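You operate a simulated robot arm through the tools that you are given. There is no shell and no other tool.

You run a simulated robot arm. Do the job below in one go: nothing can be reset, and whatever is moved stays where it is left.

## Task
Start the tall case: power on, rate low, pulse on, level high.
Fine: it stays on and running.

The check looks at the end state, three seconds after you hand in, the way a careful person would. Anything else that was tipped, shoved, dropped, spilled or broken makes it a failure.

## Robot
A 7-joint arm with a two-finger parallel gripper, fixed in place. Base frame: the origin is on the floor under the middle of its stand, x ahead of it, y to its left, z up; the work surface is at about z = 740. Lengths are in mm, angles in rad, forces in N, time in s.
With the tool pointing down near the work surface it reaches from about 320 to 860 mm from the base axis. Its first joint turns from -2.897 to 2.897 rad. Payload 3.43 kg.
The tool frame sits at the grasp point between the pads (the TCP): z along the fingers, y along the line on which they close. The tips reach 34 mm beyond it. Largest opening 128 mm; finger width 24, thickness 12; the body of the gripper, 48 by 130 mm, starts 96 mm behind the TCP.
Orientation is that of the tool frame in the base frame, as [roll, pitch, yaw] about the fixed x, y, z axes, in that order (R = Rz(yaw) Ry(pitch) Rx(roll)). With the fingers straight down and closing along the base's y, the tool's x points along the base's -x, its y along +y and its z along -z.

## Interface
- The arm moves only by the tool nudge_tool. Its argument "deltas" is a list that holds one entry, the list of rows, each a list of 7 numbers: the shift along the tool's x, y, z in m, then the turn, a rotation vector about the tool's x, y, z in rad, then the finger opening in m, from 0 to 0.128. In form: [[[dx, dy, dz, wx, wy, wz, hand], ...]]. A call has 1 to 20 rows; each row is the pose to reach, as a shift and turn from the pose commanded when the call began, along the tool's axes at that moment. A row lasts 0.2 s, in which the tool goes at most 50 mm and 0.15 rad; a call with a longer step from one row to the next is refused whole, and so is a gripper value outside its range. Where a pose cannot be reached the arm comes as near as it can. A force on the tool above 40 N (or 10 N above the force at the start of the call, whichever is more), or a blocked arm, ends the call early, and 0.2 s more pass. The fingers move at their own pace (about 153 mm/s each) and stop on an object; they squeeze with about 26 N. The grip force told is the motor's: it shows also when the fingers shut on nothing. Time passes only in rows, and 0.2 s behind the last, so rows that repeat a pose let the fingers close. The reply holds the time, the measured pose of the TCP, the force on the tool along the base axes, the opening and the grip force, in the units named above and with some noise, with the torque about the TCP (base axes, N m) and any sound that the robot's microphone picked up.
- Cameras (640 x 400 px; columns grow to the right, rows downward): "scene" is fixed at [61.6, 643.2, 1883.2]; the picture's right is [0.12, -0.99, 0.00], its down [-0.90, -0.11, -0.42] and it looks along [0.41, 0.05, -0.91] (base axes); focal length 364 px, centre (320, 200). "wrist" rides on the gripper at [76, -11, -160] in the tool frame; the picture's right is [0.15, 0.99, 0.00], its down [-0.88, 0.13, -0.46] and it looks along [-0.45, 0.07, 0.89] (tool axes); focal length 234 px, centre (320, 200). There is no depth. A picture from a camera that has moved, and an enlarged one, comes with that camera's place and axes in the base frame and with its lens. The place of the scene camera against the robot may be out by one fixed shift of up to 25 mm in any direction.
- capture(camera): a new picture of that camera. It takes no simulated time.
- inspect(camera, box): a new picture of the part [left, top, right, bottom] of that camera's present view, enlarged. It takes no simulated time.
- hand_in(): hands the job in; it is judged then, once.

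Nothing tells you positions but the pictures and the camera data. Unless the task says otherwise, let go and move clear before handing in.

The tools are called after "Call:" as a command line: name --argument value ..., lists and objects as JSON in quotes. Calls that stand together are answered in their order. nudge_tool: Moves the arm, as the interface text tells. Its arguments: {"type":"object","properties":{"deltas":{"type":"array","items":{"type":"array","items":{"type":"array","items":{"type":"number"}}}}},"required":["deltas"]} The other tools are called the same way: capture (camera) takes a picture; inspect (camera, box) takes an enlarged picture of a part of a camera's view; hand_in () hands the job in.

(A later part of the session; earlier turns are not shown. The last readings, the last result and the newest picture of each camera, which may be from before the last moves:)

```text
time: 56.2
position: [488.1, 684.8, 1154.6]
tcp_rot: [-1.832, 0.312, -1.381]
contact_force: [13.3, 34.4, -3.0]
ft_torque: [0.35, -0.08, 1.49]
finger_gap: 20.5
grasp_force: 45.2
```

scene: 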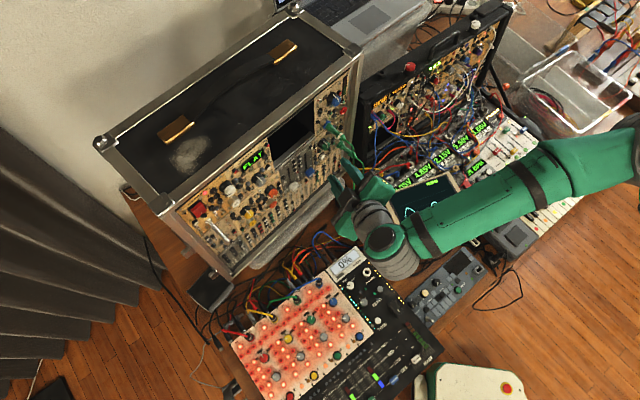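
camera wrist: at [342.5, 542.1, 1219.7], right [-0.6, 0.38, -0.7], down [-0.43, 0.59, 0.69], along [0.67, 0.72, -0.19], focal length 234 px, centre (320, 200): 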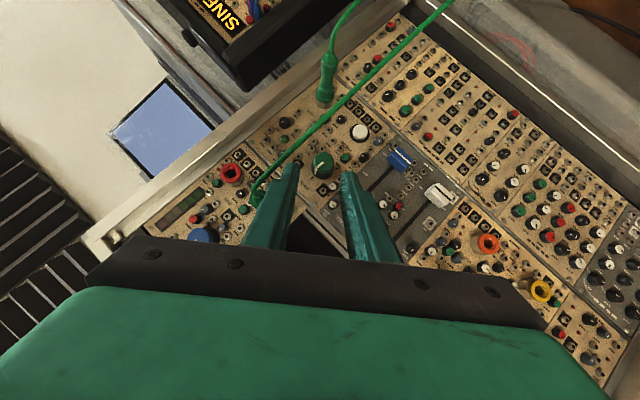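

The stiffness is high, so a small correction suffices. Now I turn counter-clockwise 0.5 rad with that correction.

Call:
nudge_tool --deltas '[[[-0.0005, 0.0016, 0.001, 0.0597, 0, -0.08, 0.01], [-0.0005, 0.0032, 0.0012, 0.1194, 0, -0.16, 0.01], [-0.0002, 0.0046, 0.0014, 0.1791, 0, -0.24, 0.01], [0.0002, 0.0059, 0.0017, 0.2388, 0, -0.32, 0.01], [0.0007, 0.0072, 0.002, 0.2985, 0, -0.4, 0.01], [0.0007, 0.0072, 0.002, 0.2985, 0, -0.4, 0.01], [0.0007, 0.0072, 0.002, 0.2985, 0, -0.4, 0.01]]]'

Call:
inspect --camera "wrist" --box '[260, 110, 370, 200]'

```text
time: 57.8
position: [485.9, 684.1, 1146.6]
tcp_rot: [-1.526, -0.087, -1.337]
contact_force: [5.3, 13.4, -20.2]
ft_torque: [-0.13, 0.63, 0.05]
finger_gap: 21.1
grasp_force: 45.0
```

```text
4.44 times, centred on (315, 155) of wrist
camera zoom: at [348.5, 575.6, 1155.5], right [0.1, -0.22, -0.97], down [-0.64, 0.74, -0.23], along [0.77, 0.64, -0.07], focal length 1041 px, centre (342, 400)
```

zoom: 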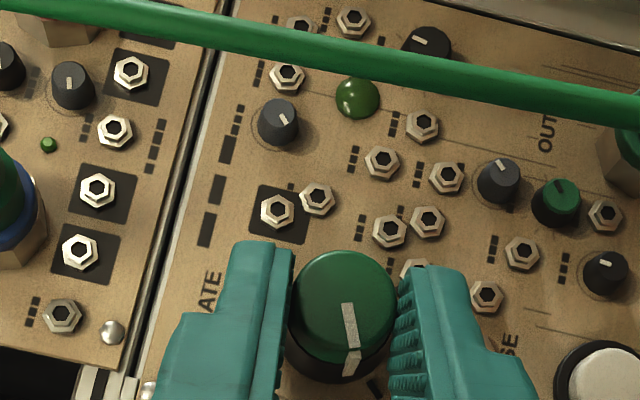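

About 115° turned. Another 0.45 rad should bring it to or past the low tick; I'll watch for the stop.

Call:
nudge_tool --deltas '[[[0.0001, 0.002, 0.0004, 0.0597, 0, -0.08, 0.01], [0.0002, 0.0036, 0.0009, 0.1194, 0, -0.16, 0.01], [0.0005, 0.0051, 0.0011, 0.1791, 0, -0.24, 0.01], [0.0009, 0.0065, 0.0014, 0.2388, 0, -0.32, 0.01], [0.0011, 0.0071, 0.0016, 0.2687, 0, -0.36, 0.01], [0.0011, 0.0071, 0.0016, 0.2687, 0, -0.36, 0.01], [0.0011, 0.0071, 0.0016, 0.2687, 0, -0.36, 0.01]]]'

Call:
inspect --camera "wrist" --box '[260, 110, 370, 200]'

```text
time: 59.4
position: [488.6, 682.6, 1138.2]
tcp_rot: [-1.238, -0.44, -1.41]
contact_force: [-6.2, -6.3, -36.5]
ft_torque: [-0.17, 1.21, 0.29]
finger_gap: 20.5
grasp_force: 44.6
```

```text
4.44 times, centred on (315, 155) of wrist
camera zoom: at [350.5, 573.2, 1131.9], right [0.41, -0.47, -0.78], down [-0.49, 0.61, -0.62], along [0.77, 0.64, 0.01], focal length 1041 px, centre (342, 400)
```

zoom: 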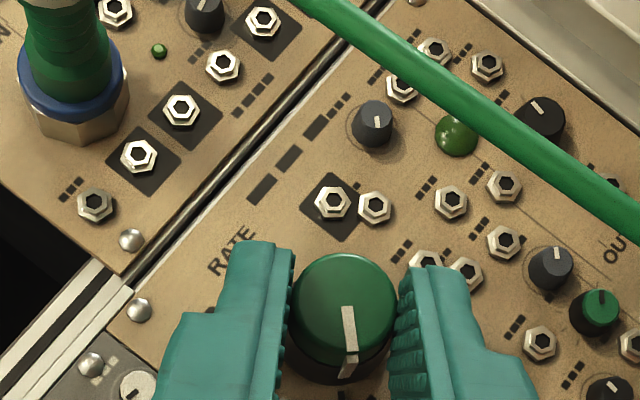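

The pointer now reaches the low tick (7:30). I'll relieve the downward pull and turn slightly further (0.2 rad) to be sure it is at its minimum.

Call:
nudge_tool --deltas '[[[-0.0008, 0.0017, -0.0006, 0, 0, 0, 0.01], [-0.0008, 0.0031, -0.0006, 0.0597, 0, -0.08, 0.01], [-0.0006, 0.0045, -0.0004, 0.1194, 0, -0.16, 0.01], [-0.0006, 0.0045, -0.0004, 0.1194, 0, -0.16, 0.01]]]'

Call:
inspect --camera "wrist" --box '[260, 110, 370, 200]'

```text
time: 60.4
position: [490.2, 681.6, 1136.0]
tcp_rot: [-1.083, -0.583, -1.488]
contact_force: [-2.5, -11.3, -24.3]
ft_torque: [0.55, 0.55, -0.7]
finger_gap: 21.2
grasp_force: 45.0
```

```text
4.44 times, centred on (315, 155) of wrist
camera zoom: at [353.9, 570.9, 1122.4], right [0.51, -0.56, -0.65], down [-0.39, 0.52, -0.76], along [0.77, 0.64, 0.05], focal length 1041 px, centre (342, 400)
```

zoom: 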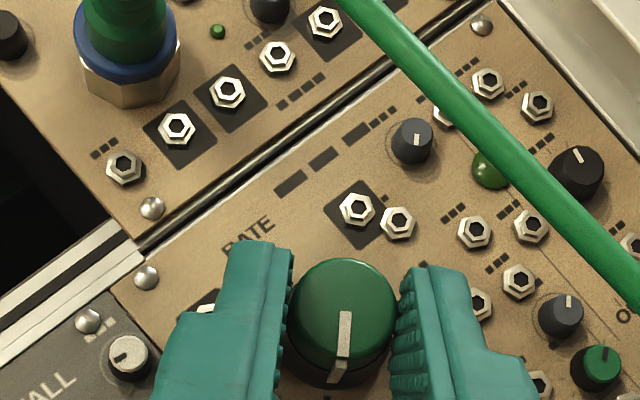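

The pads slipped slightly on the knob, so it has reached its low stop. I'll release and back off.

Call:
nudge_tool --deltas '[[[0, 0, 0, 0, 0, 0, 0.02], [0, 0, 0, 0, 0, 0, 0.036], [0, 0, 0, 0, 0, 0, 0.036], [0, 0, -0.01, 0, 0, 0, 0.036], [0, 0, -0.02, 0, 0, 0, 0.036], [0, 0, -0.03, 0, 0, 0, 0.036], [0, 0, -0.04, 0, 0, 0, 0.036], [0, 0, -0.04, 0, 0, 0, 0.036], [0, 0, -0.04, 0, 0, 0, 0.036]]]'

Call:
inspect --camera "wrist" --box '[240, 90, 390, 210]'

Call:
capture --camera "wrist"

```text
time: 62.4
position: [453.8, 669.2, 1120.9]
tcp_rot: [-1.077, -0.582, -1.486]
contact_force: [-0.3, 0.1, 0.7]
ft_torque: [0.0, 0.01, 0.0]
finger_gap: 36.1
grasp_force: 0.0
```

```text
3.33 times, centred on (315, 150) of wrist
camera zoom: at [317.8, 557.5, 1107.0], right [0.52, -0.56, -0.65], down [-0.39, 0.52, -0.76], along [0.76, 0.64, 0.05], focal length 781 px, centre (337, 367)
```

zoom: 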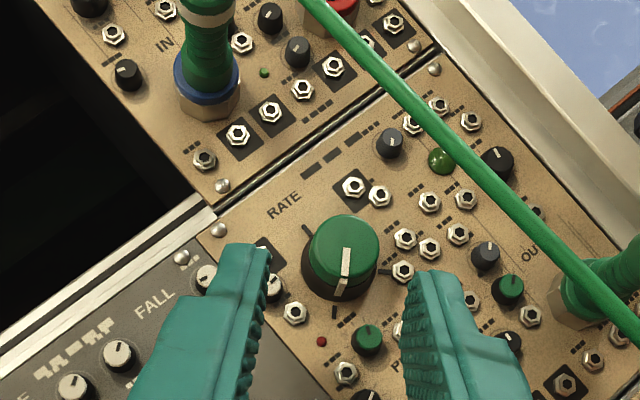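

```text
taken
camera wrist: at [317.8, 557.5, 1107.0], right [0.52, -0.56, -0.65], down [-0.39, 0.52, -0.76], along [0.76, 0.64, 0.05], focal length 234 px, centre (320, 200)
```

wrist: 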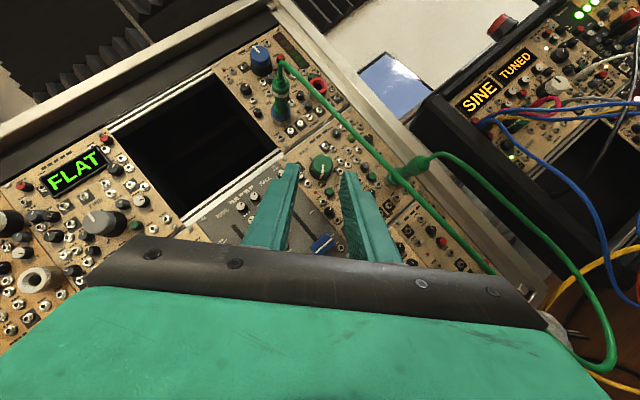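

RATE sits exactly at its low tick. Next, PULSE: I'll back off a bit, close the fingers and swing the tool so it comes from the left, level.

Call:
nudge_tool --deltas '[[[0, 0, -0.01, 0, 0, 0, 0.02], [0, 0, -0.02, 0, 0, 0, 0], [0, 0, -0.02, -0.0597, 0, 0.08, 0], [0, 0, -0.02, -0.1194, 0, 0.16, 0], [0, 0, -0.02, -0.1791, 0, 0.24, 0], [0, 0, -0.02, -0.2388, 0, 0.32, 0], [0, 0, -0.02, -0.2985, 0, 0.4, 0], [0, 0, -0.02, -0.3582, 0, 0.48, 0], [0, 0, -0.02, -0.418, 0, 0.56, 0], [0, 0, -0.02, -0.418, 0, 0.56, 0], [0, 0, -0.02, -0.418, 0, 0.56, 0], [0, 0, -0.02, -0.418, 0, 0.56, 0]]]'

Call:
capture --camera "wrist"

Call:
inspect --camera "wrist" --box '[240, 60, 440, 210]'

```text
time: 65.0
position: [437.2, 661.5, 1112.2]
tcp_rot: [-1.553, -0.045, -1.339]
contact_force: [-0.1, 0.8, 0.5]
ft_torque: [-0.02, 0.02, 0.01]
finger_gap: 0.0
grasp_force: 26.2
```

```text
taken
camera wrist: at [300.2, 552.5, 1123.9], right [0.06, -0.18, -0.98], down [-0.64, 0.75, -0.18], along [0.76, 0.64, -0.07], focal length 234 px, centre (320, 200)
```

wrist: 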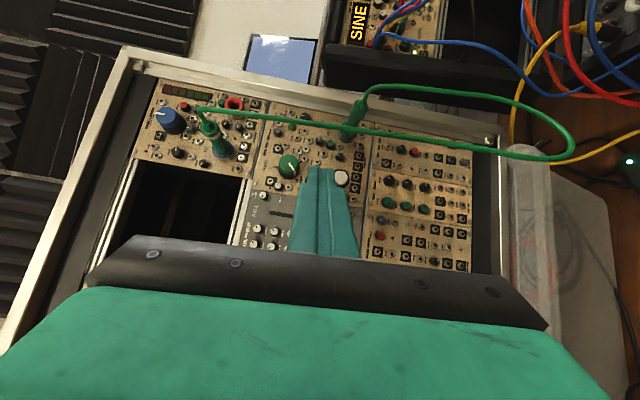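

```text
2.67 times, centred on (340, 135) of wrist
camera zoom: at [300.2, 552.5, 1123.9], right [0.06, -0.18, -0.98], down [-0.64, 0.75, -0.18], along [0.76, 0.64, -0.07], focal length 624 px, centre (267, 373)
```

zoom: 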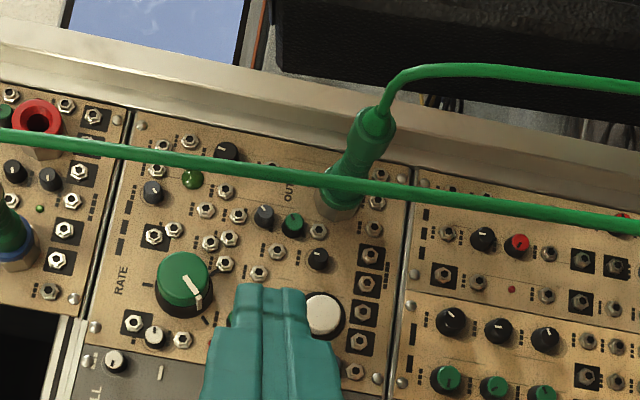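

PULSE is visible at n≈867, u≈-64, v≈1086. I'll lower to its height and bring the closed tips ~17 mm in front of it.

Call:
nudge_tool --deltas '[[[0, 0.009, 0, 0, 0, 0, 0], [0, 0.018, 0, 0, 0, 0, 0], [0.001, 0.0271, 0.005, 0, 0, 0, 0], [0.002, 0.0271, 0.016, 0, 0, 0, 0], [0.003, 0.0271, 0.028, 0, 0, 0, 0], [0.0034, 0.0271, 0.0389, 0, 0, 0, 0], [0.0034, 0.0271, 0.0389, 0, 0, 0, 0], [0.0034, 0.0271, 0.0389, 0, 0, 0, 0], [0.0034, 0.0271, 0.0389, 0, 0, 0, 0], [0.0034, 0.0271, 0.0389, 0, 0, 0, 0]]]'

Call:
inspect --camera "wrist" --box '[220, 60, 420, 210]'

Call:
inspect --camera "scene" --box '[300, 110, 390, 200]'

```text
time: 67.2
position: [477.5, 665.3, 1086.7]
tcp_rot: [-1.553, -0.044, -1.338]
contact_force: [-0.3, 0.6, 0.3]
ft_torque: [0.02, 0.0, 0.0]
finger_gap: 0.0
grasp_force: 26.1
```

```text
2.67 times, centred on (320, 135) of wrist
camera zoom: at [339.5, 555.9, 1097.9], right [0.06, -0.18, -0.98], down [-0.64, 0.75, -0.18], along [0.76, 0.64, -0.07], focal length 624 px, centre (320, 373)
```

zoom: 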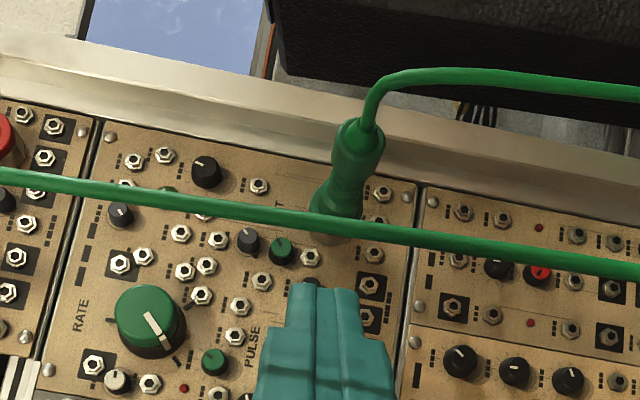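

```text
4.44 times, centred on (345, 155) of scene
camera zoom: at [61.6, 643.2, 1883.2], right [0.12, -0.99, 0.0], down [-0.9, -0.11, -0.42], along [0.41, 0.05, -0.91], focal length 1620 px, centre (209, 400)
```

zoom: 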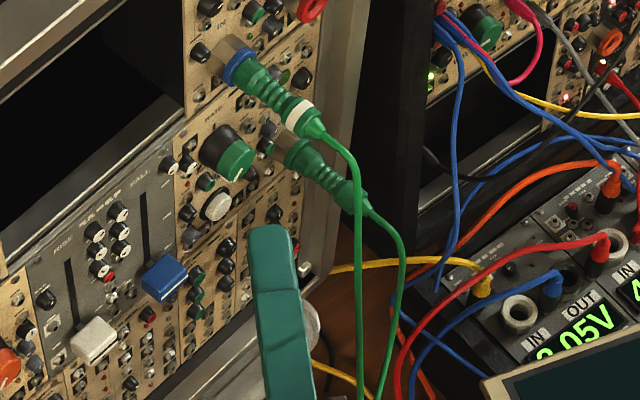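

The tips are in front of PULSE. I'll press straight in (along the panel normal) in small steps, watching for a click.

Call:
nudge_tool --deltas '[[[-0.0023, 0, 0.0032, 0, 0, 0, 0], [-0.0047, 0, 0.0065, 0, 0, 0, 0], [-0.007, 0, 0.0097, 0, 0, 0, 0], [-0.0082, 0, 0.0113, 0, 0, 0, 0], [-0.0082, 0, 0.0113, 0, 0, 0, 0], [-0.0082, 0, 0.0113, 0, 0, 0, 0]]]'

Call:
inspect --camera "scene" --box '[310, 120, 370, 180]'

```text
time: 68.6
position: [486.5, 676.5, 1087.3]
tcp_rot: [-1.554, -0.043, -1.34]
contact_force: [0.6, -0.6, -0.4]
ft_torque: [-0.01, 0.0, -0.02]
finger_gap: 0.3
grasp_force: 26.0
```

```text
6.67 times, centred on (340, 150) of scene
camera zoom: at [61.6, 643.2, 1883.2], right [0.12, -0.99, 0.0], down [-0.9, -0.11, -0.42], along [0.41, 0.05, -0.91], focal length 2430 px, centre (187, 533)
```

zoom: 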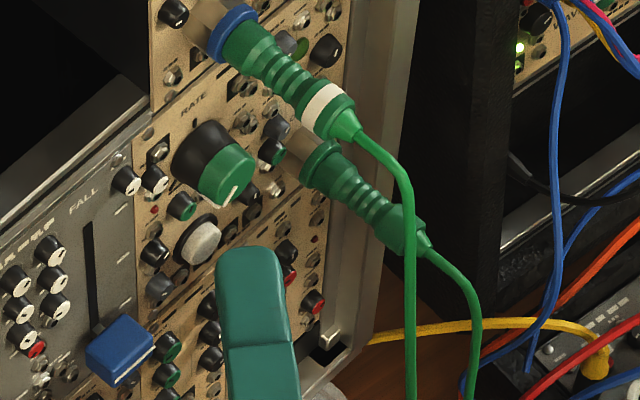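

No contact yet; about a dozen mm remain. Continuing in small steps.

Call:
nudge_tool --deltas '[[[-0.0012, 0, 0.0016, 0, 0, 0, 0], [-0.0023, 0, 0.0032, 0, 0, 0, 0], [-0.0035, 0, 0.0049, 0, 0, 0, 0], [-0.0041, 0, 0.0057, 0, 0, 0, 0], [-0.0041, 0, 0.0057, 0, 0, 0, 0], [-0.0041, 0, 0.0057, 0, 0, 0, 0]]]'

Call:
inspect --camera "scene" --box '[310, 120, 370, 180]'

```text
time: 70.0
position: [490.9, 683.2, 1086.1]
tcp_rot: [-1.553, -0.043, -1.338]
contact_force: [-0.6, -1.8, -0.2]
ft_torque: [0.03, 0.01, -0.02]
finger_gap: 0.2
grasp_force: 26.1
heard: click
```

```text
6.67 times, centred on (340, 150) of scene
camera zoom: at [61.6, 643.2, 1883.2], right [0.12, -0.99, 0.0], down [-0.9, -0.11, -0.42], along [0.41, 0.05, -0.91], focal length 2430 px, centre (187, 533)
```

zoom: 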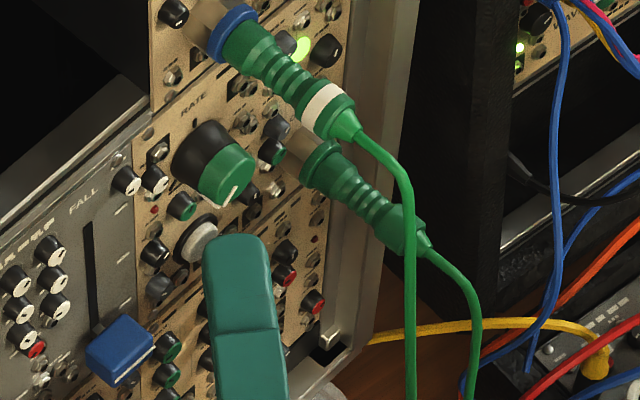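

Click heard and the green lamp on the RATE module lit up: PULSE is engaged. Backing straight off.

Call:
nudge_tool --deltas '[[[0.0035, 0, -0.0049, 0, 0, 0, 0], [0.0094, 0, -0.013, 0, 0, 0, 0], [0.0176, 0, -0.0243, 0, 0, 0, 0], [0.0176, 0, -0.045, 0, 0, 0, 0], [0.0176, 0, -0.065, 0, 0, 0, 0], [0.0176, 0, -0.065, 0, 0, 0, 0], [0.0176, 0, -0.065, 0, 0, 0, 0]]]'

Call:
inspect --camera "scene" --box '[300, 80, 380, 180]'

Call:
capture --camera "wrist"

Call:
inspect --camera "wrist" --box '[200, 60, 400, 210]'

```text
time: 71.6
position: [431.3, 649.2, 1087.5]
tcp_rot: [-1.555, -0.046, -1.339]
contact_force: [-0.7, 0.1, -0.2]
ft_torque: [0.01, 0.0, -0.03]
finger_gap: 0.1
grasp_force: 26.7
```

```text
4.00 times, centred on (340, 130) of scene
camera zoom: at [61.6, 643.2, 1883.2], right [0.12, -0.99, 0.0], down [-0.9, -0.11, -0.42], along [0.41, 0.05, -0.91], focal length 1458 px, centre (240, 480)
```

zoom: 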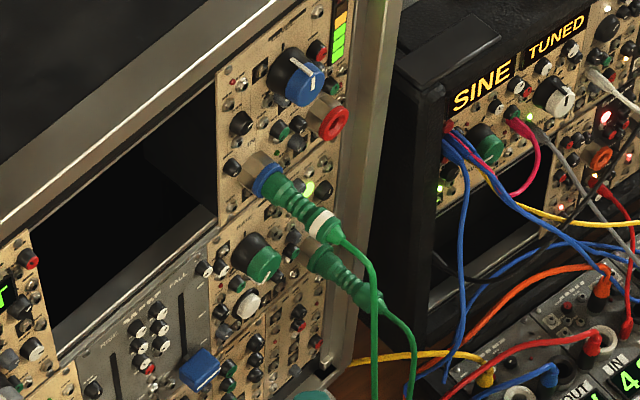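

```text
taken
camera wrist: at [293.5, 540.7, 1097.9], right [0.06, -0.18, -0.98], down [-0.64, 0.75, -0.18], along [0.76, 0.64, -0.07], focal length 234 px, centre (320, 200)
```

wrist: 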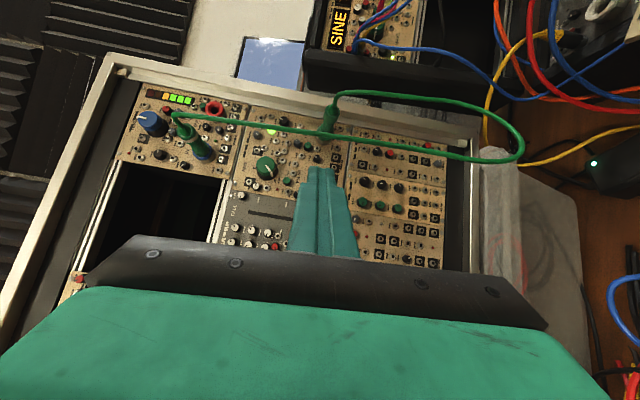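

```text
2.67 times, centred on (300, 135) of wrist
camera zoom: at [293.5, 540.7, 1097.9], right [0.06, -0.18, -0.98], down [-0.64, 0.75, -0.18], along [0.76, 0.64, -0.07], focal length 624 px, centre (373, 373)
```

zoom: 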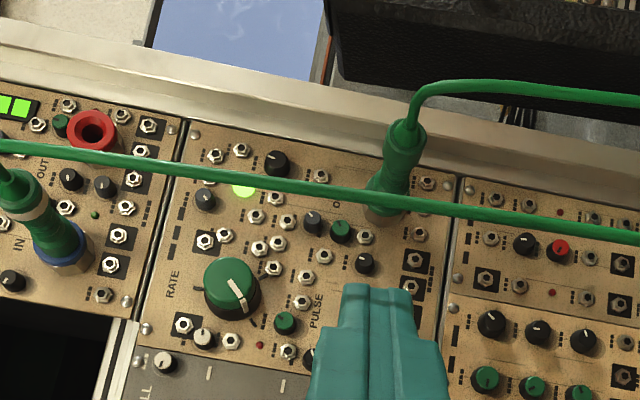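

PULSE stays on: the lamp is lit and the LEVEL meter shows bars. Now LEVEL: retreat slightly, then rise to LEVEL height staying well left of the plug and cable.

Call:
nudge_tool --deltas '[[[0, 0, -0.015, 0, 0, 0, 0], [0, 0, -0.03, 0, 0, 0, 0], [0, -0.02, -0.03, 0, 0, 0, 0], [0, -0.04, -0.03, 0, 0, 0, 0], [0, -0.06, -0.03, 0, 0, 0, 0], [0, -0.08, -0.03, 0, 0, 0, 0], [0, -0.1, -0.03, 0, 0, 0, 0.02], [0, -0.12, -0.03, 0, 0, 0, 0.036], [0, -0.14, -0.03, 0, 0, 0, 0.036], [0, -0.16, -0.03, 0.03, 0, -0.04, 0.036], [0, -0.18, -0.03, 0.06, 0, -0.08, 0.036], [0, -0.195, -0.03, 0.09, 0, -0.12, 0.036], [0, -0.195, -0.03, 0.119, 0, -0.16, 0.036], [0, -0.195, -0.03, 0.119, 0, -0.16, 0.036], [0, -0.195, -0.03, 0.119, 0, -0.16, 0.036], [0, -0.195, -0.03, 0.119, 0, -0.16, 0.036]]]'

Call:
capture --camera "wrist"

Call:
capture --camera "scene"

```text
time: 75.2
position: [396.8, 651.4, 1245.0]
tcp_rot: [-1.477, -0.233, -1.34]
contact_force: [0.1, -0.4, 0.6]
ft_torque: [-0.02, 0.05, 0.01]
finger_gap: 35.7
grasp_force: 0.0
stopped in row 16: the arm was blocked; the commanded pose is now the measured one
```

```text
taken
camera wrist: at [259.1, 542.8, 1257.1], right [0.18, -0.34, -0.92], down [-0.62, 0.69, -0.37], along [0.77, 0.63, -0.09], focal length 234 px, centre (320, 200)
```

wrist: 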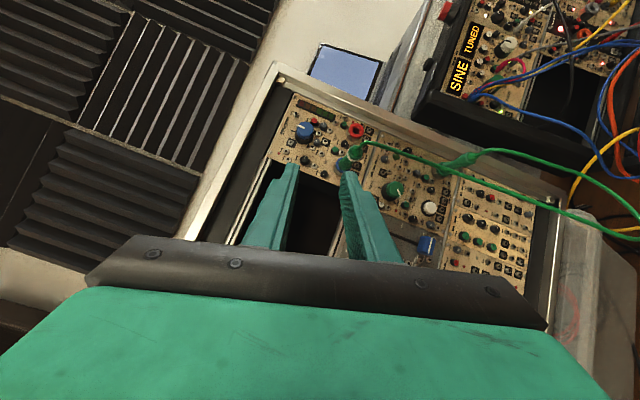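

```text
taken
```

scene: 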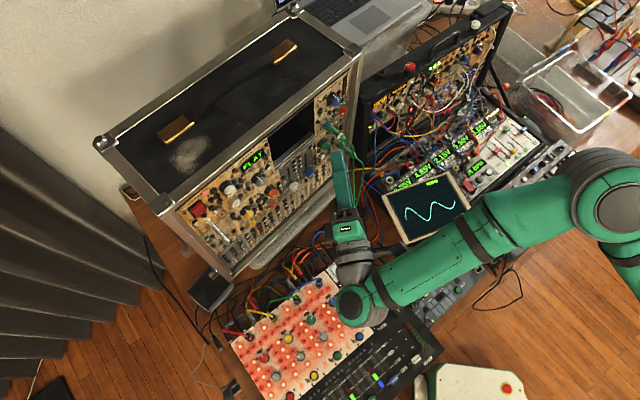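

Lagging again in height (blocked report, no contact). I'll continue upward slowly.

Call:
nudge_tool --deltas '[[[-0.0005, -0.005, 0, 0, 0, 0, 0.036], [-0.001, -0.01, 0, 0, 0, 0, 0.036], [-0.0015, -0.015, 0, 0, 0, 0, 0.036], [-0.002, -0.02, 0, 0, 0, 0, 0.036], [-0.002, -0.02, 0, 0, 0, 0, 0.036], [-0.002, -0.02, 0, 0, 0, 0, 0.036], [-0.002, -0.02, 0, 0, 0, 0, 0.036], [-0.002, -0.02, 0, 0, 0, 0, 0.036]]]'

```text
time: 77.2
position: [394.9, 658.0, 1235.4]
tcp_rot: [-1.509, -0.253, -1.334]
contact_force: [0.2, -0.4, 0.2]
ft_torque: [0.02, 0.07, 0.02]
finger_gap: 35.8
grasp_force: 0.1
stopped in row 8: the arm was blocked; the commanded pose is now the measured one
```

That posture cannot go higher. I'll rotate the tool to come from the upper left instead (pitched down), which should free the arm, then rise.

Call:
nudge_tool --deltas '[[[0, 0, 0, -0.056, 0, 0.075, 0.036], [0, 0, 0, -0.112, 0, 0.15, 0.036], [0, 0, 0, -0.168, 0, 0.225, 0.036], [0, 0, 0, -0.224, 0, 0.3, 0.036], [0, 0, 0, -0.28, 0, 0.375, 0.036], [0, 0, 0, -0.336, 0, 0.45, 0.036], [0, 0, 0, -0.392, 0, 0.525, 0.036], [0, 0, 0, -0.448, 0, 0.6, 0.036], [0, 0, 0, -0.504, 0, 0.675, 0.036], [0, 0, 0, -0.504, 0, 0.675, 0.036], [0, 0, 0, -0.504, 0, 0.675, 0.036], [0, 0, 0, -0.504, 0, 0.675, 0.036]]]'

```text
time: 80.0
position: [393.4, 657.7, 1207.6]
tcp_rot: [-2.082, 0.381, -1.484]
contact_force: [0.2, -0.6, 1.1]
ft_torque: [0.03, 0.03, 0.04]
finger_gap: 36.1
grasp_force: 0.1
stopped in row 12: the arm was blocked; the commanded pose is now the measured one
```

Still lagging. I'll test a slow forward motion along the tool from here, since forward motion relieved it before.

Call:
nudge_tool --deltas '[[[0, 0, 0.005, 0, 0, 0, 0.036], [0, 0, 0.01, 0, 0, 0, 0.036], [0, 0, 0.015, 0, 0, 0, 0.036], [0, 0, 0.02, 0, 0, 0, 0.036], [0, 0, 0.025, 0, 0, 0, 0.036], [0, 0, 0.03, 0, 0, 0, 0.036], [0, 0, 0.03, 0, 0, 0, 0.036], [0, 0, 0.03, 0, 0, 0, 0.036], [0, 0, 0.03, 0, 0, 0, 0.036]]]'

Call:
capture --camera "scene"

Call:
inspect --camera "scene" --box '[320, 130, 520, 350]'

```text
time: 82.0
position: [417.0, 665.0, 1194.5]
tcp_rot: [-2.078, 0.379, -1.479]
contact_force: [0.3, 0.6, -0.4]
ft_torque: [0.01, 0.04, -0.03]
finger_gap: 36.1
grasp_force: 0.0
```

```text
taken
```

scene: 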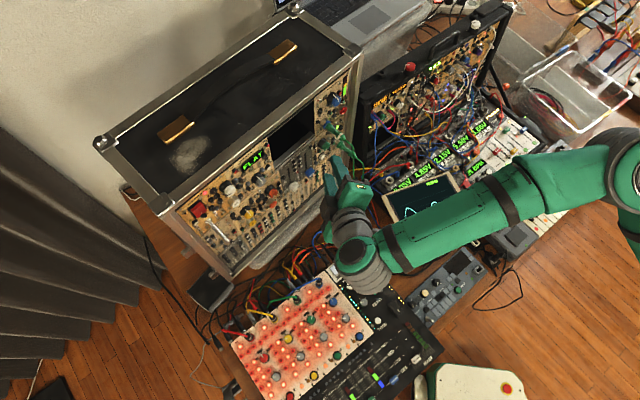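

```text
1.82 times, centred on (420, 240) of scene
camera zoom: at [61.6, 643.2, 1883.2], right [0.12, -0.99, 0.0], down [-0.9, -0.11, -0.42], along [0.41, 0.05, -0.91], focal length 663 px, centre (138, 127)
```

zoom: 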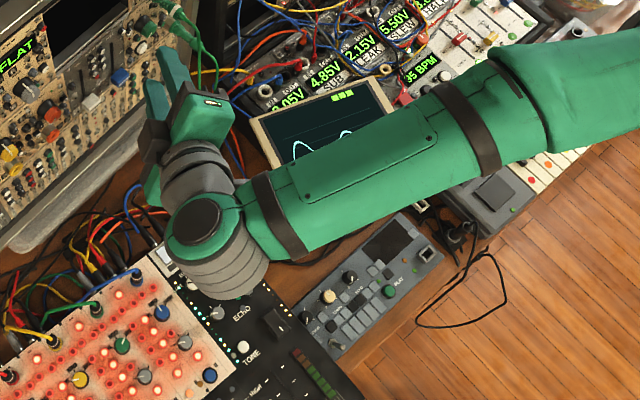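

It tracks well going forward. I'll now climb diagonally (up, slightly forward and right) in small slow steps.

Call:
nudge_tool --deltas '[[[-0.0021, -0.005, -0.0004, 0, 0, 0, 0.036], [-0.0042, -0.01, -0.0008, 0, 0, 0, 0.036], [-0.0063, -0.015, -0.0012, 0, 0, 0, 0.036], [-0.0084, -0.02, -0.0016, 0, 0, 0, 0.036], [-0.0105, -0.025, -0.002, 0, 0, 0, 0.036], [-0.0126, -0.03, -0.0024, 0, 0, 0, 0.036], [-0.0147, -0.035, -0.0028, 0, 0, 0, 0.036], [-0.0168, -0.04, -0.0032, 0, 0, 0, 0.036], [-0.0168, -0.04, -0.0032, 0, 0, 0, 0.036], [-0.0168, -0.04, -0.0032, 0, 0, 0, 0.036], [-0.0168, -0.04, -0.0032, 0, 0, 0, 0.036]]]'

```text
time: 84.6
position: [431.7, 668.1, 1205.7]
tcp_rot: [-2.121, 0.359, -1.494]
contact_force: [-0.2, -0.8, 0.5]
ft_torque: [-0.03, 0.02, -0.02]
finger_gap: 36.0
grasp_force: 0.0
stopped in row 11: the arm was blocked; the commanded pose is now the measured one
```

Height is still limited in this rolled posture. I'll retreat from the panel, unroll the hand, and go through the tool-down posture, which was free at this height, then come at LEVEL from above-front.

Call:
nudge_tool --deltas '[[[0.0064, 0.0012, -0.0075, 0, 0, 0, 0.036], [0.0129, 0.0025, -0.0151, 0, 0, 0, 0.036], [0.0193, 0.0037, -0.0226, 0, 0, 0, 0.036], [0.0258, 0.005, -0.0301, 0, 0, 0, 0.036], [0.0322, 0.0062, -0.0377, 0, 0, 0, 0.036], [0.0387, 0.0075, -0.0452, 0, 0, 0, 0.036], [0.0387, 0.0075, -0.0452, 0, 0, 0.12, 0.036], [0.0387, 0.0075, -0.0452, 0, 0, 0.24, 0.036], [0.0387, 0.0075, -0.0452, 0, 0, 0.36, 0.036], [0.0387, 0.0075, -0.0452, 0, 0, 0.48, 0.036], [0.0387, 0.0075, -0.0452, 0, 0, 0.6, 0.036], [0.0387, 0.0075, -0.0452, 0, 0, 0.72, 0.036], [0.0387, 0.0075, -0.0452, 0, 0, 0.84, 0.036], [0.0387, 0.0075, -0.0452, 0, 0, 0.95, 0.036], [0.0387, 0.0075, -0.0452, 0, 0, 0.95, 0.036]]]'

```text
time: 87.8
position: [397.6, 620.5, 1209.0]
tcp_rot: [-2.802, 1.024, -2.465]
contact_force: [1.3, 0.0, -0.9]
ft_torque: [0.04, 0.0, 0.01]
finger_gap: 35.6
grasp_force: 0.0
```

Free again. Now pitch further down and turn the heading back square to the panel.

Call:
nudge_tool --deltas '[[[0, 0, 0, 0, 0.1, 0, 0.036], [0, 0, 0, 0, 0.2, 0, 0.036], [0, 0, 0, 0, 0.3, 0, 0.036], [0, 0, 0, 0, 0.4, 0, 0.036], [0, 0, 0, 0, 0.5, 0, 0.036], [0, 0, 0, 0, 0.6, 0, 0.036], [0, 0, 0, 0, 0.7, 0, 0.036], [0, 0, 0, 0, 0.7, 0, 0.036], [0, 0, 0, 0, 0.7, 0, 0.036]]]'

```text
time: 89.8
position: [391.6, 624.0, 1215.4]
tcp_rot: [-2.954, 0.355, -2.685]
contact_force: [-0.7, 0.7, -0.6]
ft_torque: [0.03, 0.03, -0.01]
finger_gap: 35.9
grasp_force: 0.0
```

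Good. Next I set the heading square to the panel with the tool 55° down, while rising in front of the LEVEL column.

Call:
nudge_tool --deltas '[[[-0.0024, -0.0072, -0.007, -0.0372, -0.0286, -0.0334, 0.036], [-0.0048, -0.0144, -0.0139, -0.0744, -0.0572, -0.0667, 0.036], [-0.0072, -0.0216, -0.0209, -0.1117, -0.0858, -0.1001, 0.036], [-0.0096, -0.0288, -0.0278, -0.1489, -0.1144, -0.1334, 0.036], [-0.012, -0.036, -0.0348, -0.1861, -0.143, -0.1668, 0.036], [-0.0145, -0.0433, -0.0417, -0.2233, -0.1715, -0.2002, 0.036], [-0.0169, -0.0505, -0.0487, -0.2605, -0.2001, -0.2335, 0.036], [-0.0193, -0.0577, -0.0556, -0.2978, -0.2287, -0.2669, 0.036], [-0.0217, -0.0649, -0.0626, -0.335, -0.2573, -0.3002, 0.036], [-0.0241, -0.0721, -0.0695, -0.3722, -0.2859, -0.3336, 0.036], [-0.0241, -0.0721, -0.0695, -0.3722, -0.2859, -0.3336, 0.036], [-0.0241, -0.0721, -0.0695, -0.3722, -0.2859, -0.3336, 0.036]]]'

Call:
capture --camera "wrist"

Call:
capture --camera "scene"

```text
time: 92.4
position: [418.7, 565.8, 1301.3]
tcp_rot: [-3.141, 0.61, -2.294]
contact_force: [-0.6, 0.2, 0.1]
ft_torque: [0.01, -0.05, -0.03]
finger_gap: 35.9
grasp_force: 0.1
```

```text
taken
camera wrist: at [324.7, 443.1, 1386.7], right [-0.82, 0.56, -0.08], down [0.21, 0.43, 0.88], along [0.53, 0.7, -0.47], focal length 234 px, centre (320, 200)
```

wrist: 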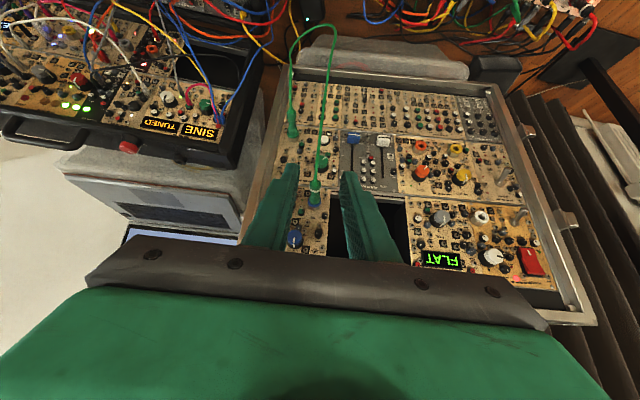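

```text
taken
```

scene: 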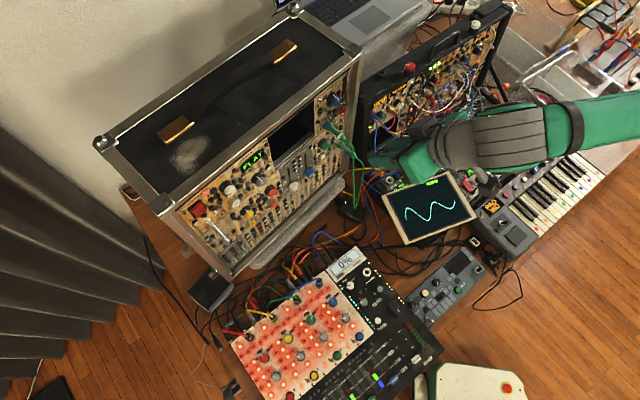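

The arm re-formed into a much better posture (wrist straight behind the hand). I'll pitch up to about 35° below level and move to the LEVEL pre-grasp point.

Call:
nudge_tool --deltas '[[[-0.0088, -0.0018, 0.0026, 0, -0.035, 0, 0.036], [-0.0175, -0.0036, 0.0051, 0, -0.07, 0, 0.036], [-0.0263, -0.0054, 0.0077, 0, -0.105, 0, 0.036], [-0.035, -0.0072, 0.0102, 0, -0.14, 0, 0.036], [-0.0438, -0.009, 0.0128, 0, -0.175, 0, 0.036], [-0.0525, -0.0108, 0.0153, 0, -0.21, 0, 0.036], [-0.0613, -0.0126, 0.0179, 0, -0.245, 0, 0.036], [-0.07, -0.0144, 0.0204, 0, -0.28, 0, 0.036], [-0.0788, -0.0162, 0.023, 0, -0.315, 0, 0.036], [-0.0875, -0.018, 0.0255, 0, -0.35, 0, 0.036], [-0.0875, -0.018, 0.0255, 0, -0.35, 0, 0.036], [-0.0875, -0.018, 0.0255, 0, -0.35, 0, 0.036], [-0.0875, -0.018, 0.0255, 0, -0.35, 0, 0.036]]]'

Call:
capture --camera "wrist"

Call:
inspect --camera "scene" --box '[290, 60, 450, 200]'

```text
time: 95.2
position: [485.4, 619.6, 1326.7]
tcp_rot: [3.137, 0.955, -2.292]
contact_force: [-0.5, 0.0, -0.4]
ft_torque: [0.0, 0.02, 0.01]
finger_gap: 36.0
grasp_force: 0.1
```

```text
taken
camera wrist: at [380.5, 482.6, 1355.2], right [-0.8, 0.59, -0.12], down [-0.01, 0.19, 0.98], along [0.6, 0.79, -0.15], focal length 234 px, centre (320, 200)
```

wrist: 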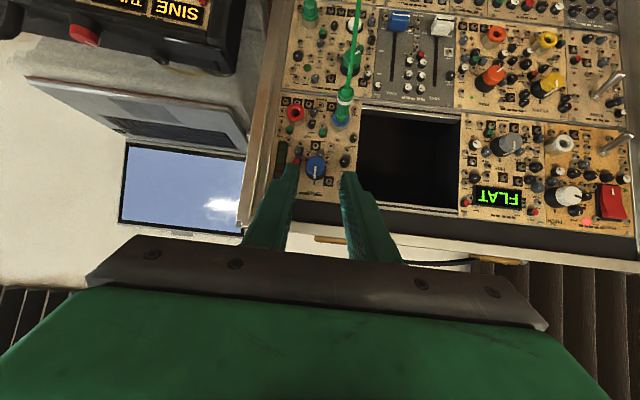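

```text
2.86 times, centred on (370, 130) of scene
camera zoom: at [61.6, 643.2, 1883.2], right [0.12, -0.99, 0.0], down [-0.9, -0.11, -0.42], along [0.41, 0.05, -0.91], focal length 1041 px, centre (177, 400)
```

zoom: 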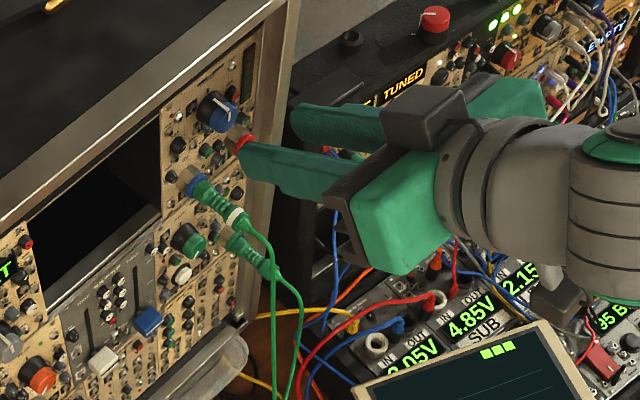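

The posture tracks well. I'll try pitching to about 18° below level while staying ~50 mm off the knob, which makes the turning motion simpler.

Call:
nudge_tool --deltas '[[[0.0034, -0.0005, 0.0029, 0, -0.05, 0, 0.036], [0.0069, -0.0009, 0.0059, 0, -0.1, 0, 0.036], [0.0103, -0.0014, 0.0088, 0, -0.15, 0, 0.036], [0.0137, -0.0018, 0.0117, 0, -0.2, 0, 0.036], [0.0172, -0.0023, 0.0147, 0, -0.25, 0, 0.036], [0.0206, -0.0027, 0.0176, 0, -0.3, 0, 0.036], [0.0206, -0.0027, 0.0176, 0, -0.3, 0, 0.036], [0.0206, -0.0027, 0.0176, 0, -0.3, 0, 0.036], [0.0206, -0.0027, 0.0176, 0, -0.3, 0, 0.036]]]'

Call:
inspect --camera "wrist" --box '[250, 80, 390, 220]'

```text
time: 97.2
position: [488.4, 620.5, 1302.3]
tcp_rot: [-3.141, 1.261, -2.287]
contact_force: [-0.6, 0.3, 0.3]
ft_torque: [-0.01, -0.01, 0.0]
finger_gap: 36.2
grasp_force: 0.1
```

```text
2.86 times, centred on (320, 150) of wrist
camera zoom: at [383.2, 481.9, 1278.6], right [-0.77, 0.62, -0.14], down [-0.21, -0.04, 0.98], along [0.6, 0.79, 0.16], focal length 669 px, centre (320, 343)
```

zoom: 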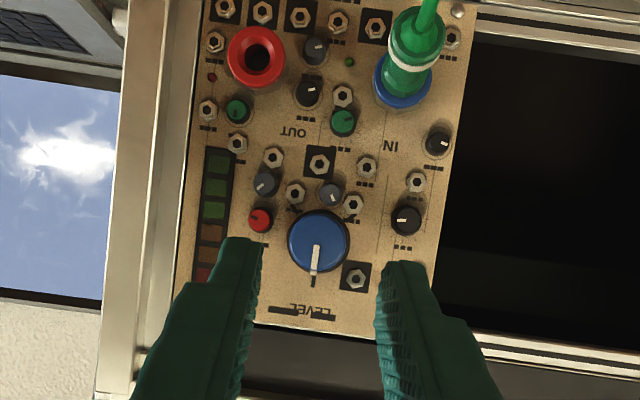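

Very good: knob at u≈-35, v≈1282, pointer at 12 o'clock, ticks at about 4:30 and 7:30. I'll try to level the tool nearly fully (5° down), as that allows one long turn.

Call:
nudge_tool --deltas '[[[0.003, 0, 0.001, 0, -0.045, 0, 0.036], [0.006, 0, 0.002, 0, -0.09, 0, 0.036], [0.009, 0, 0.003, 0, -0.135, 0, 0.036], [0.012, 0, 0.004, 0, -0.18, 0, 0.036], [0.015, 0, 0.005, 0, -0.22, 0, 0.036], [0.015, 0, 0.005, 0, -0.22, 0, 0.036], [0.015, 0, 0.005, 0, -0.22, 0, 0.036], [0.015, 0, 0.005, 0, -0.22, 0, 0.036]]]'

```text
time: 99.0
position: [488.9, 622.4, 1287.7]
tcp_rot: [-3.141, 1.483, -2.287]
contact_force: [-0.5, -0.3, 0.0]
ft_torque: [0.01, 0.02, 0.02]
finger_gap: 36.1
grasp_force: 0.0
```

Level tool achieved. Now I pre-roll the hand counter-clockwise by 1.2 rad so that one clockwise turn can do the whole range.

Call:
nudge_tool --deltas '[[[0, 0, 0, 0, 0, -0.12, 0.036], [0, 0, 0, 0, 0, -0.24, 0.036], [0, 0, 0, 0, 0, -0.36, 0.036], [0, 0, 0, 0, 0, -0.48, 0.036], [0, 0, 0, 0, 0, -0.6, 0.036], [0, 0, 0, 0, 0, -0.72, 0.036], [0, 0, 0, 0, 0, -0.84, 0.036], [0, 0, 0, 0, 0, -0.96, 0.036], [0, 0, 0, 0, 0, -1.08, 0.036], [0, 0, 0, 0, 0, -1.2, 0.036], [0, 0, 0, 0, 0, -1.2, 0.036], [0, 0, 0, 0, 0, -1.2, 0.036], [0, 0, 0, 0, 0, -1.2, 0.036]]]'

Call:
capture --camera "wrist"

Call:
inspect --camera "wrist" --box '[250, 80, 390, 220]'

```text
time: 101.8
position: [489.2, 621.0, 1266.0]
tcp_rot: [-1.702, 0.39, -0.763]
contact_force: [-0.4, -0.2, -0.3]
ft_torque: [-0.02, -0.03, -0.02]
finger_gap: 35.9
grasp_force: 0.1
```

```text
taken
camera wrist: at [441.6, 452.3, 1266.0], right [-0.26, 0.07, -0.96], down [-0.93, 0.24, 0.27], along [0.25, 0.97, 0.0], focal length 234 px, centre (320, 200)
```

wrist: 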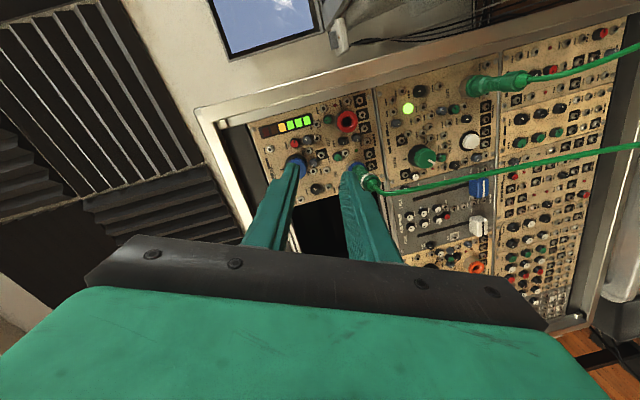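

```text
2.86 times, centred on (320, 150) of wrist
camera zoom: at [441.6, 452.3, 1266.0], right [-0.26, 0.07, -0.96], down [-0.93, 0.24, 0.27], along [0.25, 0.97, 0.0], focal length 669 px, centre (320, 343)
```

zoom: 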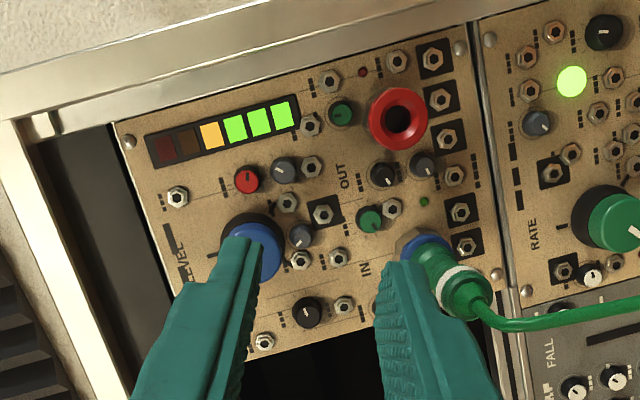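

Roll reached, meter visibly lit (3 green + 1 amber). The hand dipped ~20 mm, close above the plug, so I'll let it settle and re-check.

Call:
nudge_tool --deltas '[[[0, 0, 0, 0, 0, 0, 0.036], [0, 0, 0, 0, 0, 0, 0.036], [0, 0, 0, 0, 0, 0, 0.036], [0, 0, 0, 0, 0, 0, 0.036], [0, 0, 0, 0, 0, 0, 0.036]]]'

```text
time: 103.0
position: [491.7, 621.9, 1267.5]
tcp_rot: [-1.7, 0.392, -0.764]
contact_force: [0.1, 0.0, 0.4]
ft_torque: [0.0, 0.01, 0.0]
finger_gap: 35.9
grasp_force: 0.1
```

Call:
capture --camera "scene"

Call:
inspect --camera "scene" --box '[320, 60, 640, 260]'

```text
taken
```

scene: 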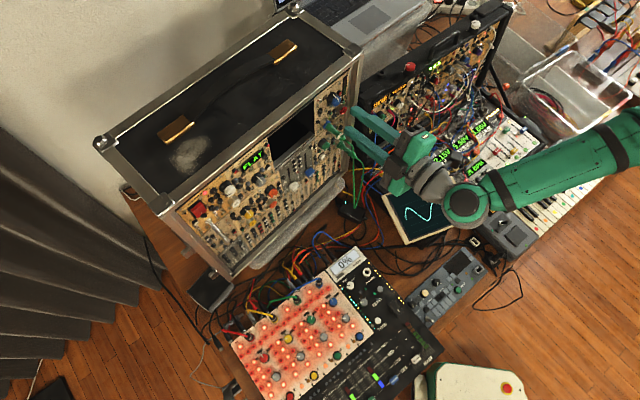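

```text
2.00 times, centred on (480, 160) of scene
camera zoom: at [61.6, 643.2, 1883.2], right [0.12, -0.99, 0.0], down [-0.9, -0.11, -0.42], along [0.41, 0.05, -0.91], focal length 729 px, centre (0, 280)
```

zoom: 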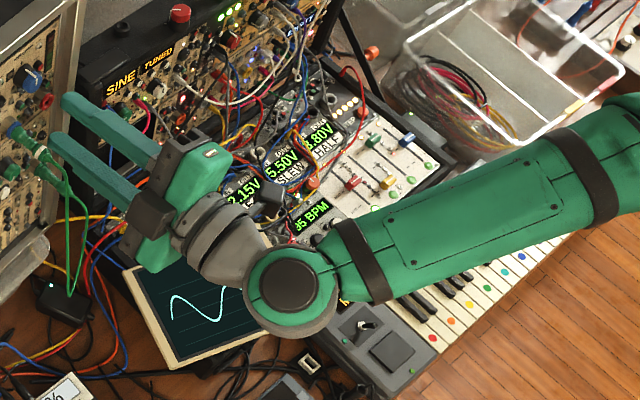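

Rolling counter-clockwise pulls the arm into the cramped posture; clockwise from square should be free instead. I'll roll back to square (12 rows) and then see how far clockwise it goes.

Call:
nudge_tool --deltas '[[[0, 0, -0.004, 0, 0, 0.1, 0.036], [0, 0, -0.008, 0, 0, 0.2, 0.036], [0, 0, -0.01, 0, 0, 0.3, 0.036], [0, 0, -0.01, 0, 0, 0.4, 0.036], [0, 0, -0.01, 0, 0, 0.5, 0.036], [0, 0, -0.01, 0, 0, 0.6, 0.036], [0, 0, -0.01, 0, 0, 0.7, 0.036], [0, 0, -0.01, 0, 0, 0.8, 0.036], [0, 0, -0.01, 0, 0, 0.9, 0.036], [0, 0, -0.01, 0, 0, 1.0, 0.036], [0, 0, -0.01, 0, 0, 1.1, 0.036], [0, 0, -0.01, 0, 0, 1.2, 0.036], [0, 0, -0.01, 0, 0, 1.2, 0.036], [0, 0, -0.01, 0, 0, 1.2, 0.036]]]'

Call:
inspect --camera "scene" --box '[320, 60, 640, 260]'

```text
time: 106.0
position: [482.1, 613.5, 1288.7]
tcp_rot: [3.134, 1.481, -2.293]
contact_force: [0.4, 0.3, 0.0]
ft_torque: [-0.01, 0.02, 0.01]
finger_gap: 35.9
grasp_force: 0.1
```

```text
2.00 times, centred on (480, 160) of scene
camera zoom: at [61.6, 643.2, 1883.2], right [0.12, -0.99, 0.0], down [-0.9, -0.11, -0.42], along [0.41, 0.05, -0.91], focal length 729 px, centre (0, 280)
```

zoom: 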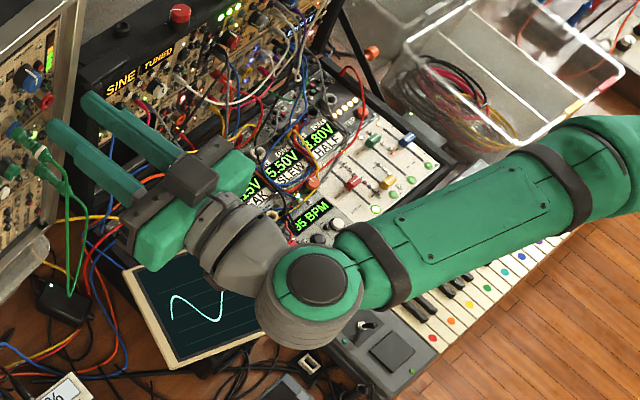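

Back square with correct height. Now test clockwise roll in free space to +1.3 rad.

Call:
nudge_tool --deltas '[[[0, 0, 0, 0, 0, 0.1, 0.036], [0, 0, 0, 0, 0, 0.2, 0.036], [0, 0, 0, 0, 0, 0.3, 0.036], [0, 0, 0, 0, 0, 0.4, 0.036], [0, 0, 0, 0, 0, 0.5, 0.036], [0, 0, 0, 0, 0, 0.6, 0.036], [0, 0, 0, 0, 0, 0.7, 0.036], [0, 0, 0, 0, 0, 0.8, 0.036], [0, 0, 0, 0, 0, 0.9, 0.036], [0, 0, 0, 0, 0, 1.0, 0.036], [0, 0, 0, 0, 0, 1.1, 0.036], [0, 0, 0, 0, 0, 1.2, 0.036], [0, 0, 0, 0, 0, 1.3, 0.036], [0, 0, 0, 0, 0, 1.3, 0.036], [0, 0, 0, 0, 0, 1.3, 0.036]]]'

Call:
inspect --camera "scene" --box '[320, 60, 640, 260]'

```text
time: 109.2
position: [482.3, 613.5, 1287.3]
tcp_rot: [1.663, 0.268, 2.451]
contact_force: [-0.3, 0.2, -0.2]
ft_torque: [-0.03, -0.01, 0.01]
finger_gap: 36.0
grasp_force: 0.0
```

```text
2.00 times, centred on (480, 160) of scene
camera zoom: at [61.6, 643.2, 1883.2], right [0.12, -0.99, 0.0], down [-0.9, -0.11, -0.42], along [0.41, 0.05, -0.91], focal length 729 px, centre (0, 280)
```

zoom: 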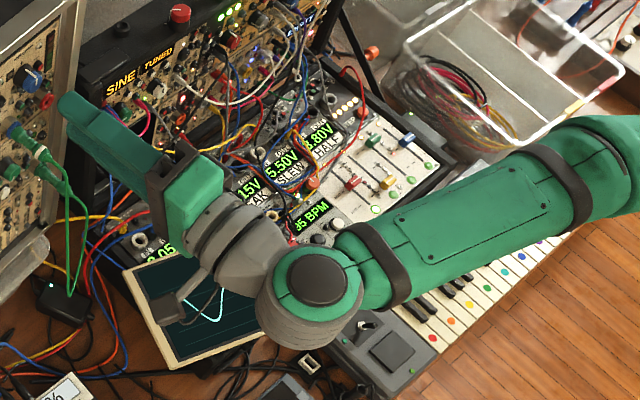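

Clockwise roll is perfectly free. I'll test further to 2.4 rad, which would allow the whole turn in one grip.

Call:
nudge_tool --deltas '[[[0, 0, 0, 0, 0, 0.1, 0.036], [0, 0, 0, 0, 0, 0.2, 0.036], [0, 0, 0, 0, 0, 0.3, 0.036], [0, 0, 0, 0, 0, 0.4, 0.036], [0, 0, 0, 0, 0, 0.5, 0.036], [0, 0, 0, 0, 0, 0.6, 0.036], [0, 0, 0, 0, 0, 0.7, 0.036], [0, 0, 0, 0, 0, 0.8, 0.036], [0, 0, 0, 0, 0, 0.9, 0.036], [0, 0, 0, 0, 0, 1.0, 0.036], [0, 0, 0, 0, 0, 1.1, 0.036], [0, 0, 0, 0, 0, 1.1, 0.036], [0, 0, 0, 0, 0, 1.1, 0.036]]]'

```text
time: 112.0
position: [482.9, 613.9, 1288.7]
tcp_rot: [1.704, -0.824, 2.33]
contact_force: [0.5, -1.0, 0.6]
ft_torque: [-0.01, -0.05, -0.01]
finger_gap: 36.1
grasp_force: 0.1
```

Call:
nudge_tool --deltas '[[[0, 0, 0, 0, 0, 0.1, 0.036], [0, 0, 0, 0, 0, 0.2, 0.036], [0, 0, 0, 0, 0, 0.3, 0.036], [0, 0, 0, 0, 0, 0.4, 0.036], [0, 0, 0, 0, 0, 0.4, 0.036]]]'

Call:
inspect --camera "scene" --box '[320, 60, 640, 260]'

```text
time: 113.2
position: [482.8, 614.3, 1287.2]
tcp_rot: [1.832, -1.22, 2.179]
contact_force: [0.1, -1.1, -0.3]
ft_torque: [0.0, 0.02, -0.01]
finger_gap: 36.2
grasp_force: 0.0
```

```text
2.00 times, centred on (480, 160) of scene
camera zoom: at [61.6, 643.2, 1883.2], right [0.12, -0.99, 0.0], down [-0.9, -0.11, -0.42], along [0.41, 0.05, -0.91], focal length 729 px, centre (0, 280)
```

zoom: 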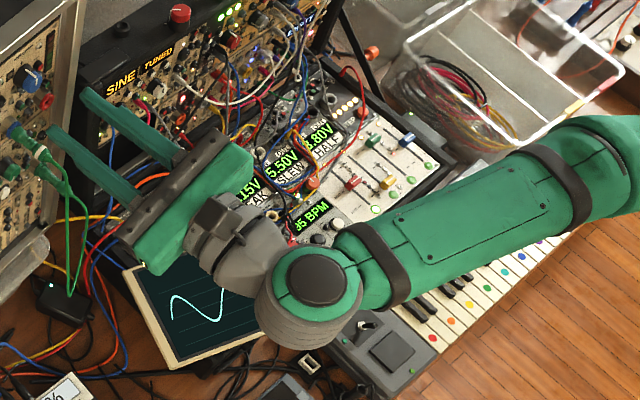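

Range confirmed (0 to 2.8 rad). I'll roll back to about 0.2 rad, then approach and grip LEVEL for one long clockwise turn.

Call:
nudge_tool --deltas '[[[0, 0, 0, 0, 0, -0.13, 0.036], [0, 0, 0, 0, 0, -0.26, 0.036], [0, 0, 0, 0, 0, -0.39, 0.036], [0, 0, 0, 0, 0, -0.52, 0.036], [0, 0, 0, 0, 0, -0.65, 0.036], [0, 0, 0, 0, 0, -0.78, 0.036], [0, 0, 0, 0, 0, -0.91, 0.036], [0, 0, 0, 0, 0, -1.04, 0.036], [0, 0, 0, 0, 0, -1.17, 0.036], [0, 0, 0, 0, 0, -1.3, 0.036], [0, 0, 0, 0, 0, -1.43, 0.036], [0, 0, 0, 0, 0, -1.56, 0.036], [0, 0, 0, 0, 0, -1.69, 0.036], [0, 0, 0, 0, 0, -1.82, 0.036], [0, 0, 0, 0, 0, -1.95, 0.036], [0, 0, 0, 0, 0, -2.08, 0.036], [0, 0, 0, 0, 0, -2.21, 0.036], [0, 0, 0, 0, 0, -2.34, 0.036], [0, 0, 0, 0, 0, -2.47, 0.036], [0, 0, 0, 0, 0, -2.6, 0.036]]]'

Call:
inspect --camera "wrist" --box '[250, 80, 390, 220]'

```text
time: 117.4
position: [482.5, 614.0, 1287.4]
tcp_rot: [2.0, 1.355, 2.845]
contact_force: [0.1, 0.1, 0.2]
ft_torque: [0.0, 0.0, -0.03]
finger_gap: 36.1
grasp_force: 0.0
```

```text
2.86 times, centred on (320, 150) of wrist
camera zoom: at [371.1, 491.8, 1224.8], right [-0.75, 0.66, 0.05], down [-0.21, -0.31, 0.93], along [0.63, 0.68, 0.37], focal length 669 px, centre (320, 343)
```

zoom: 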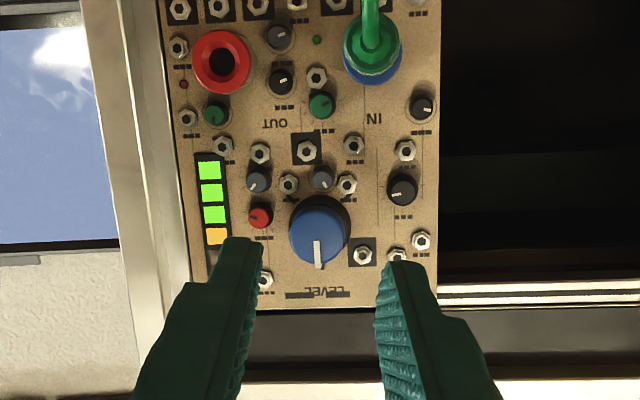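

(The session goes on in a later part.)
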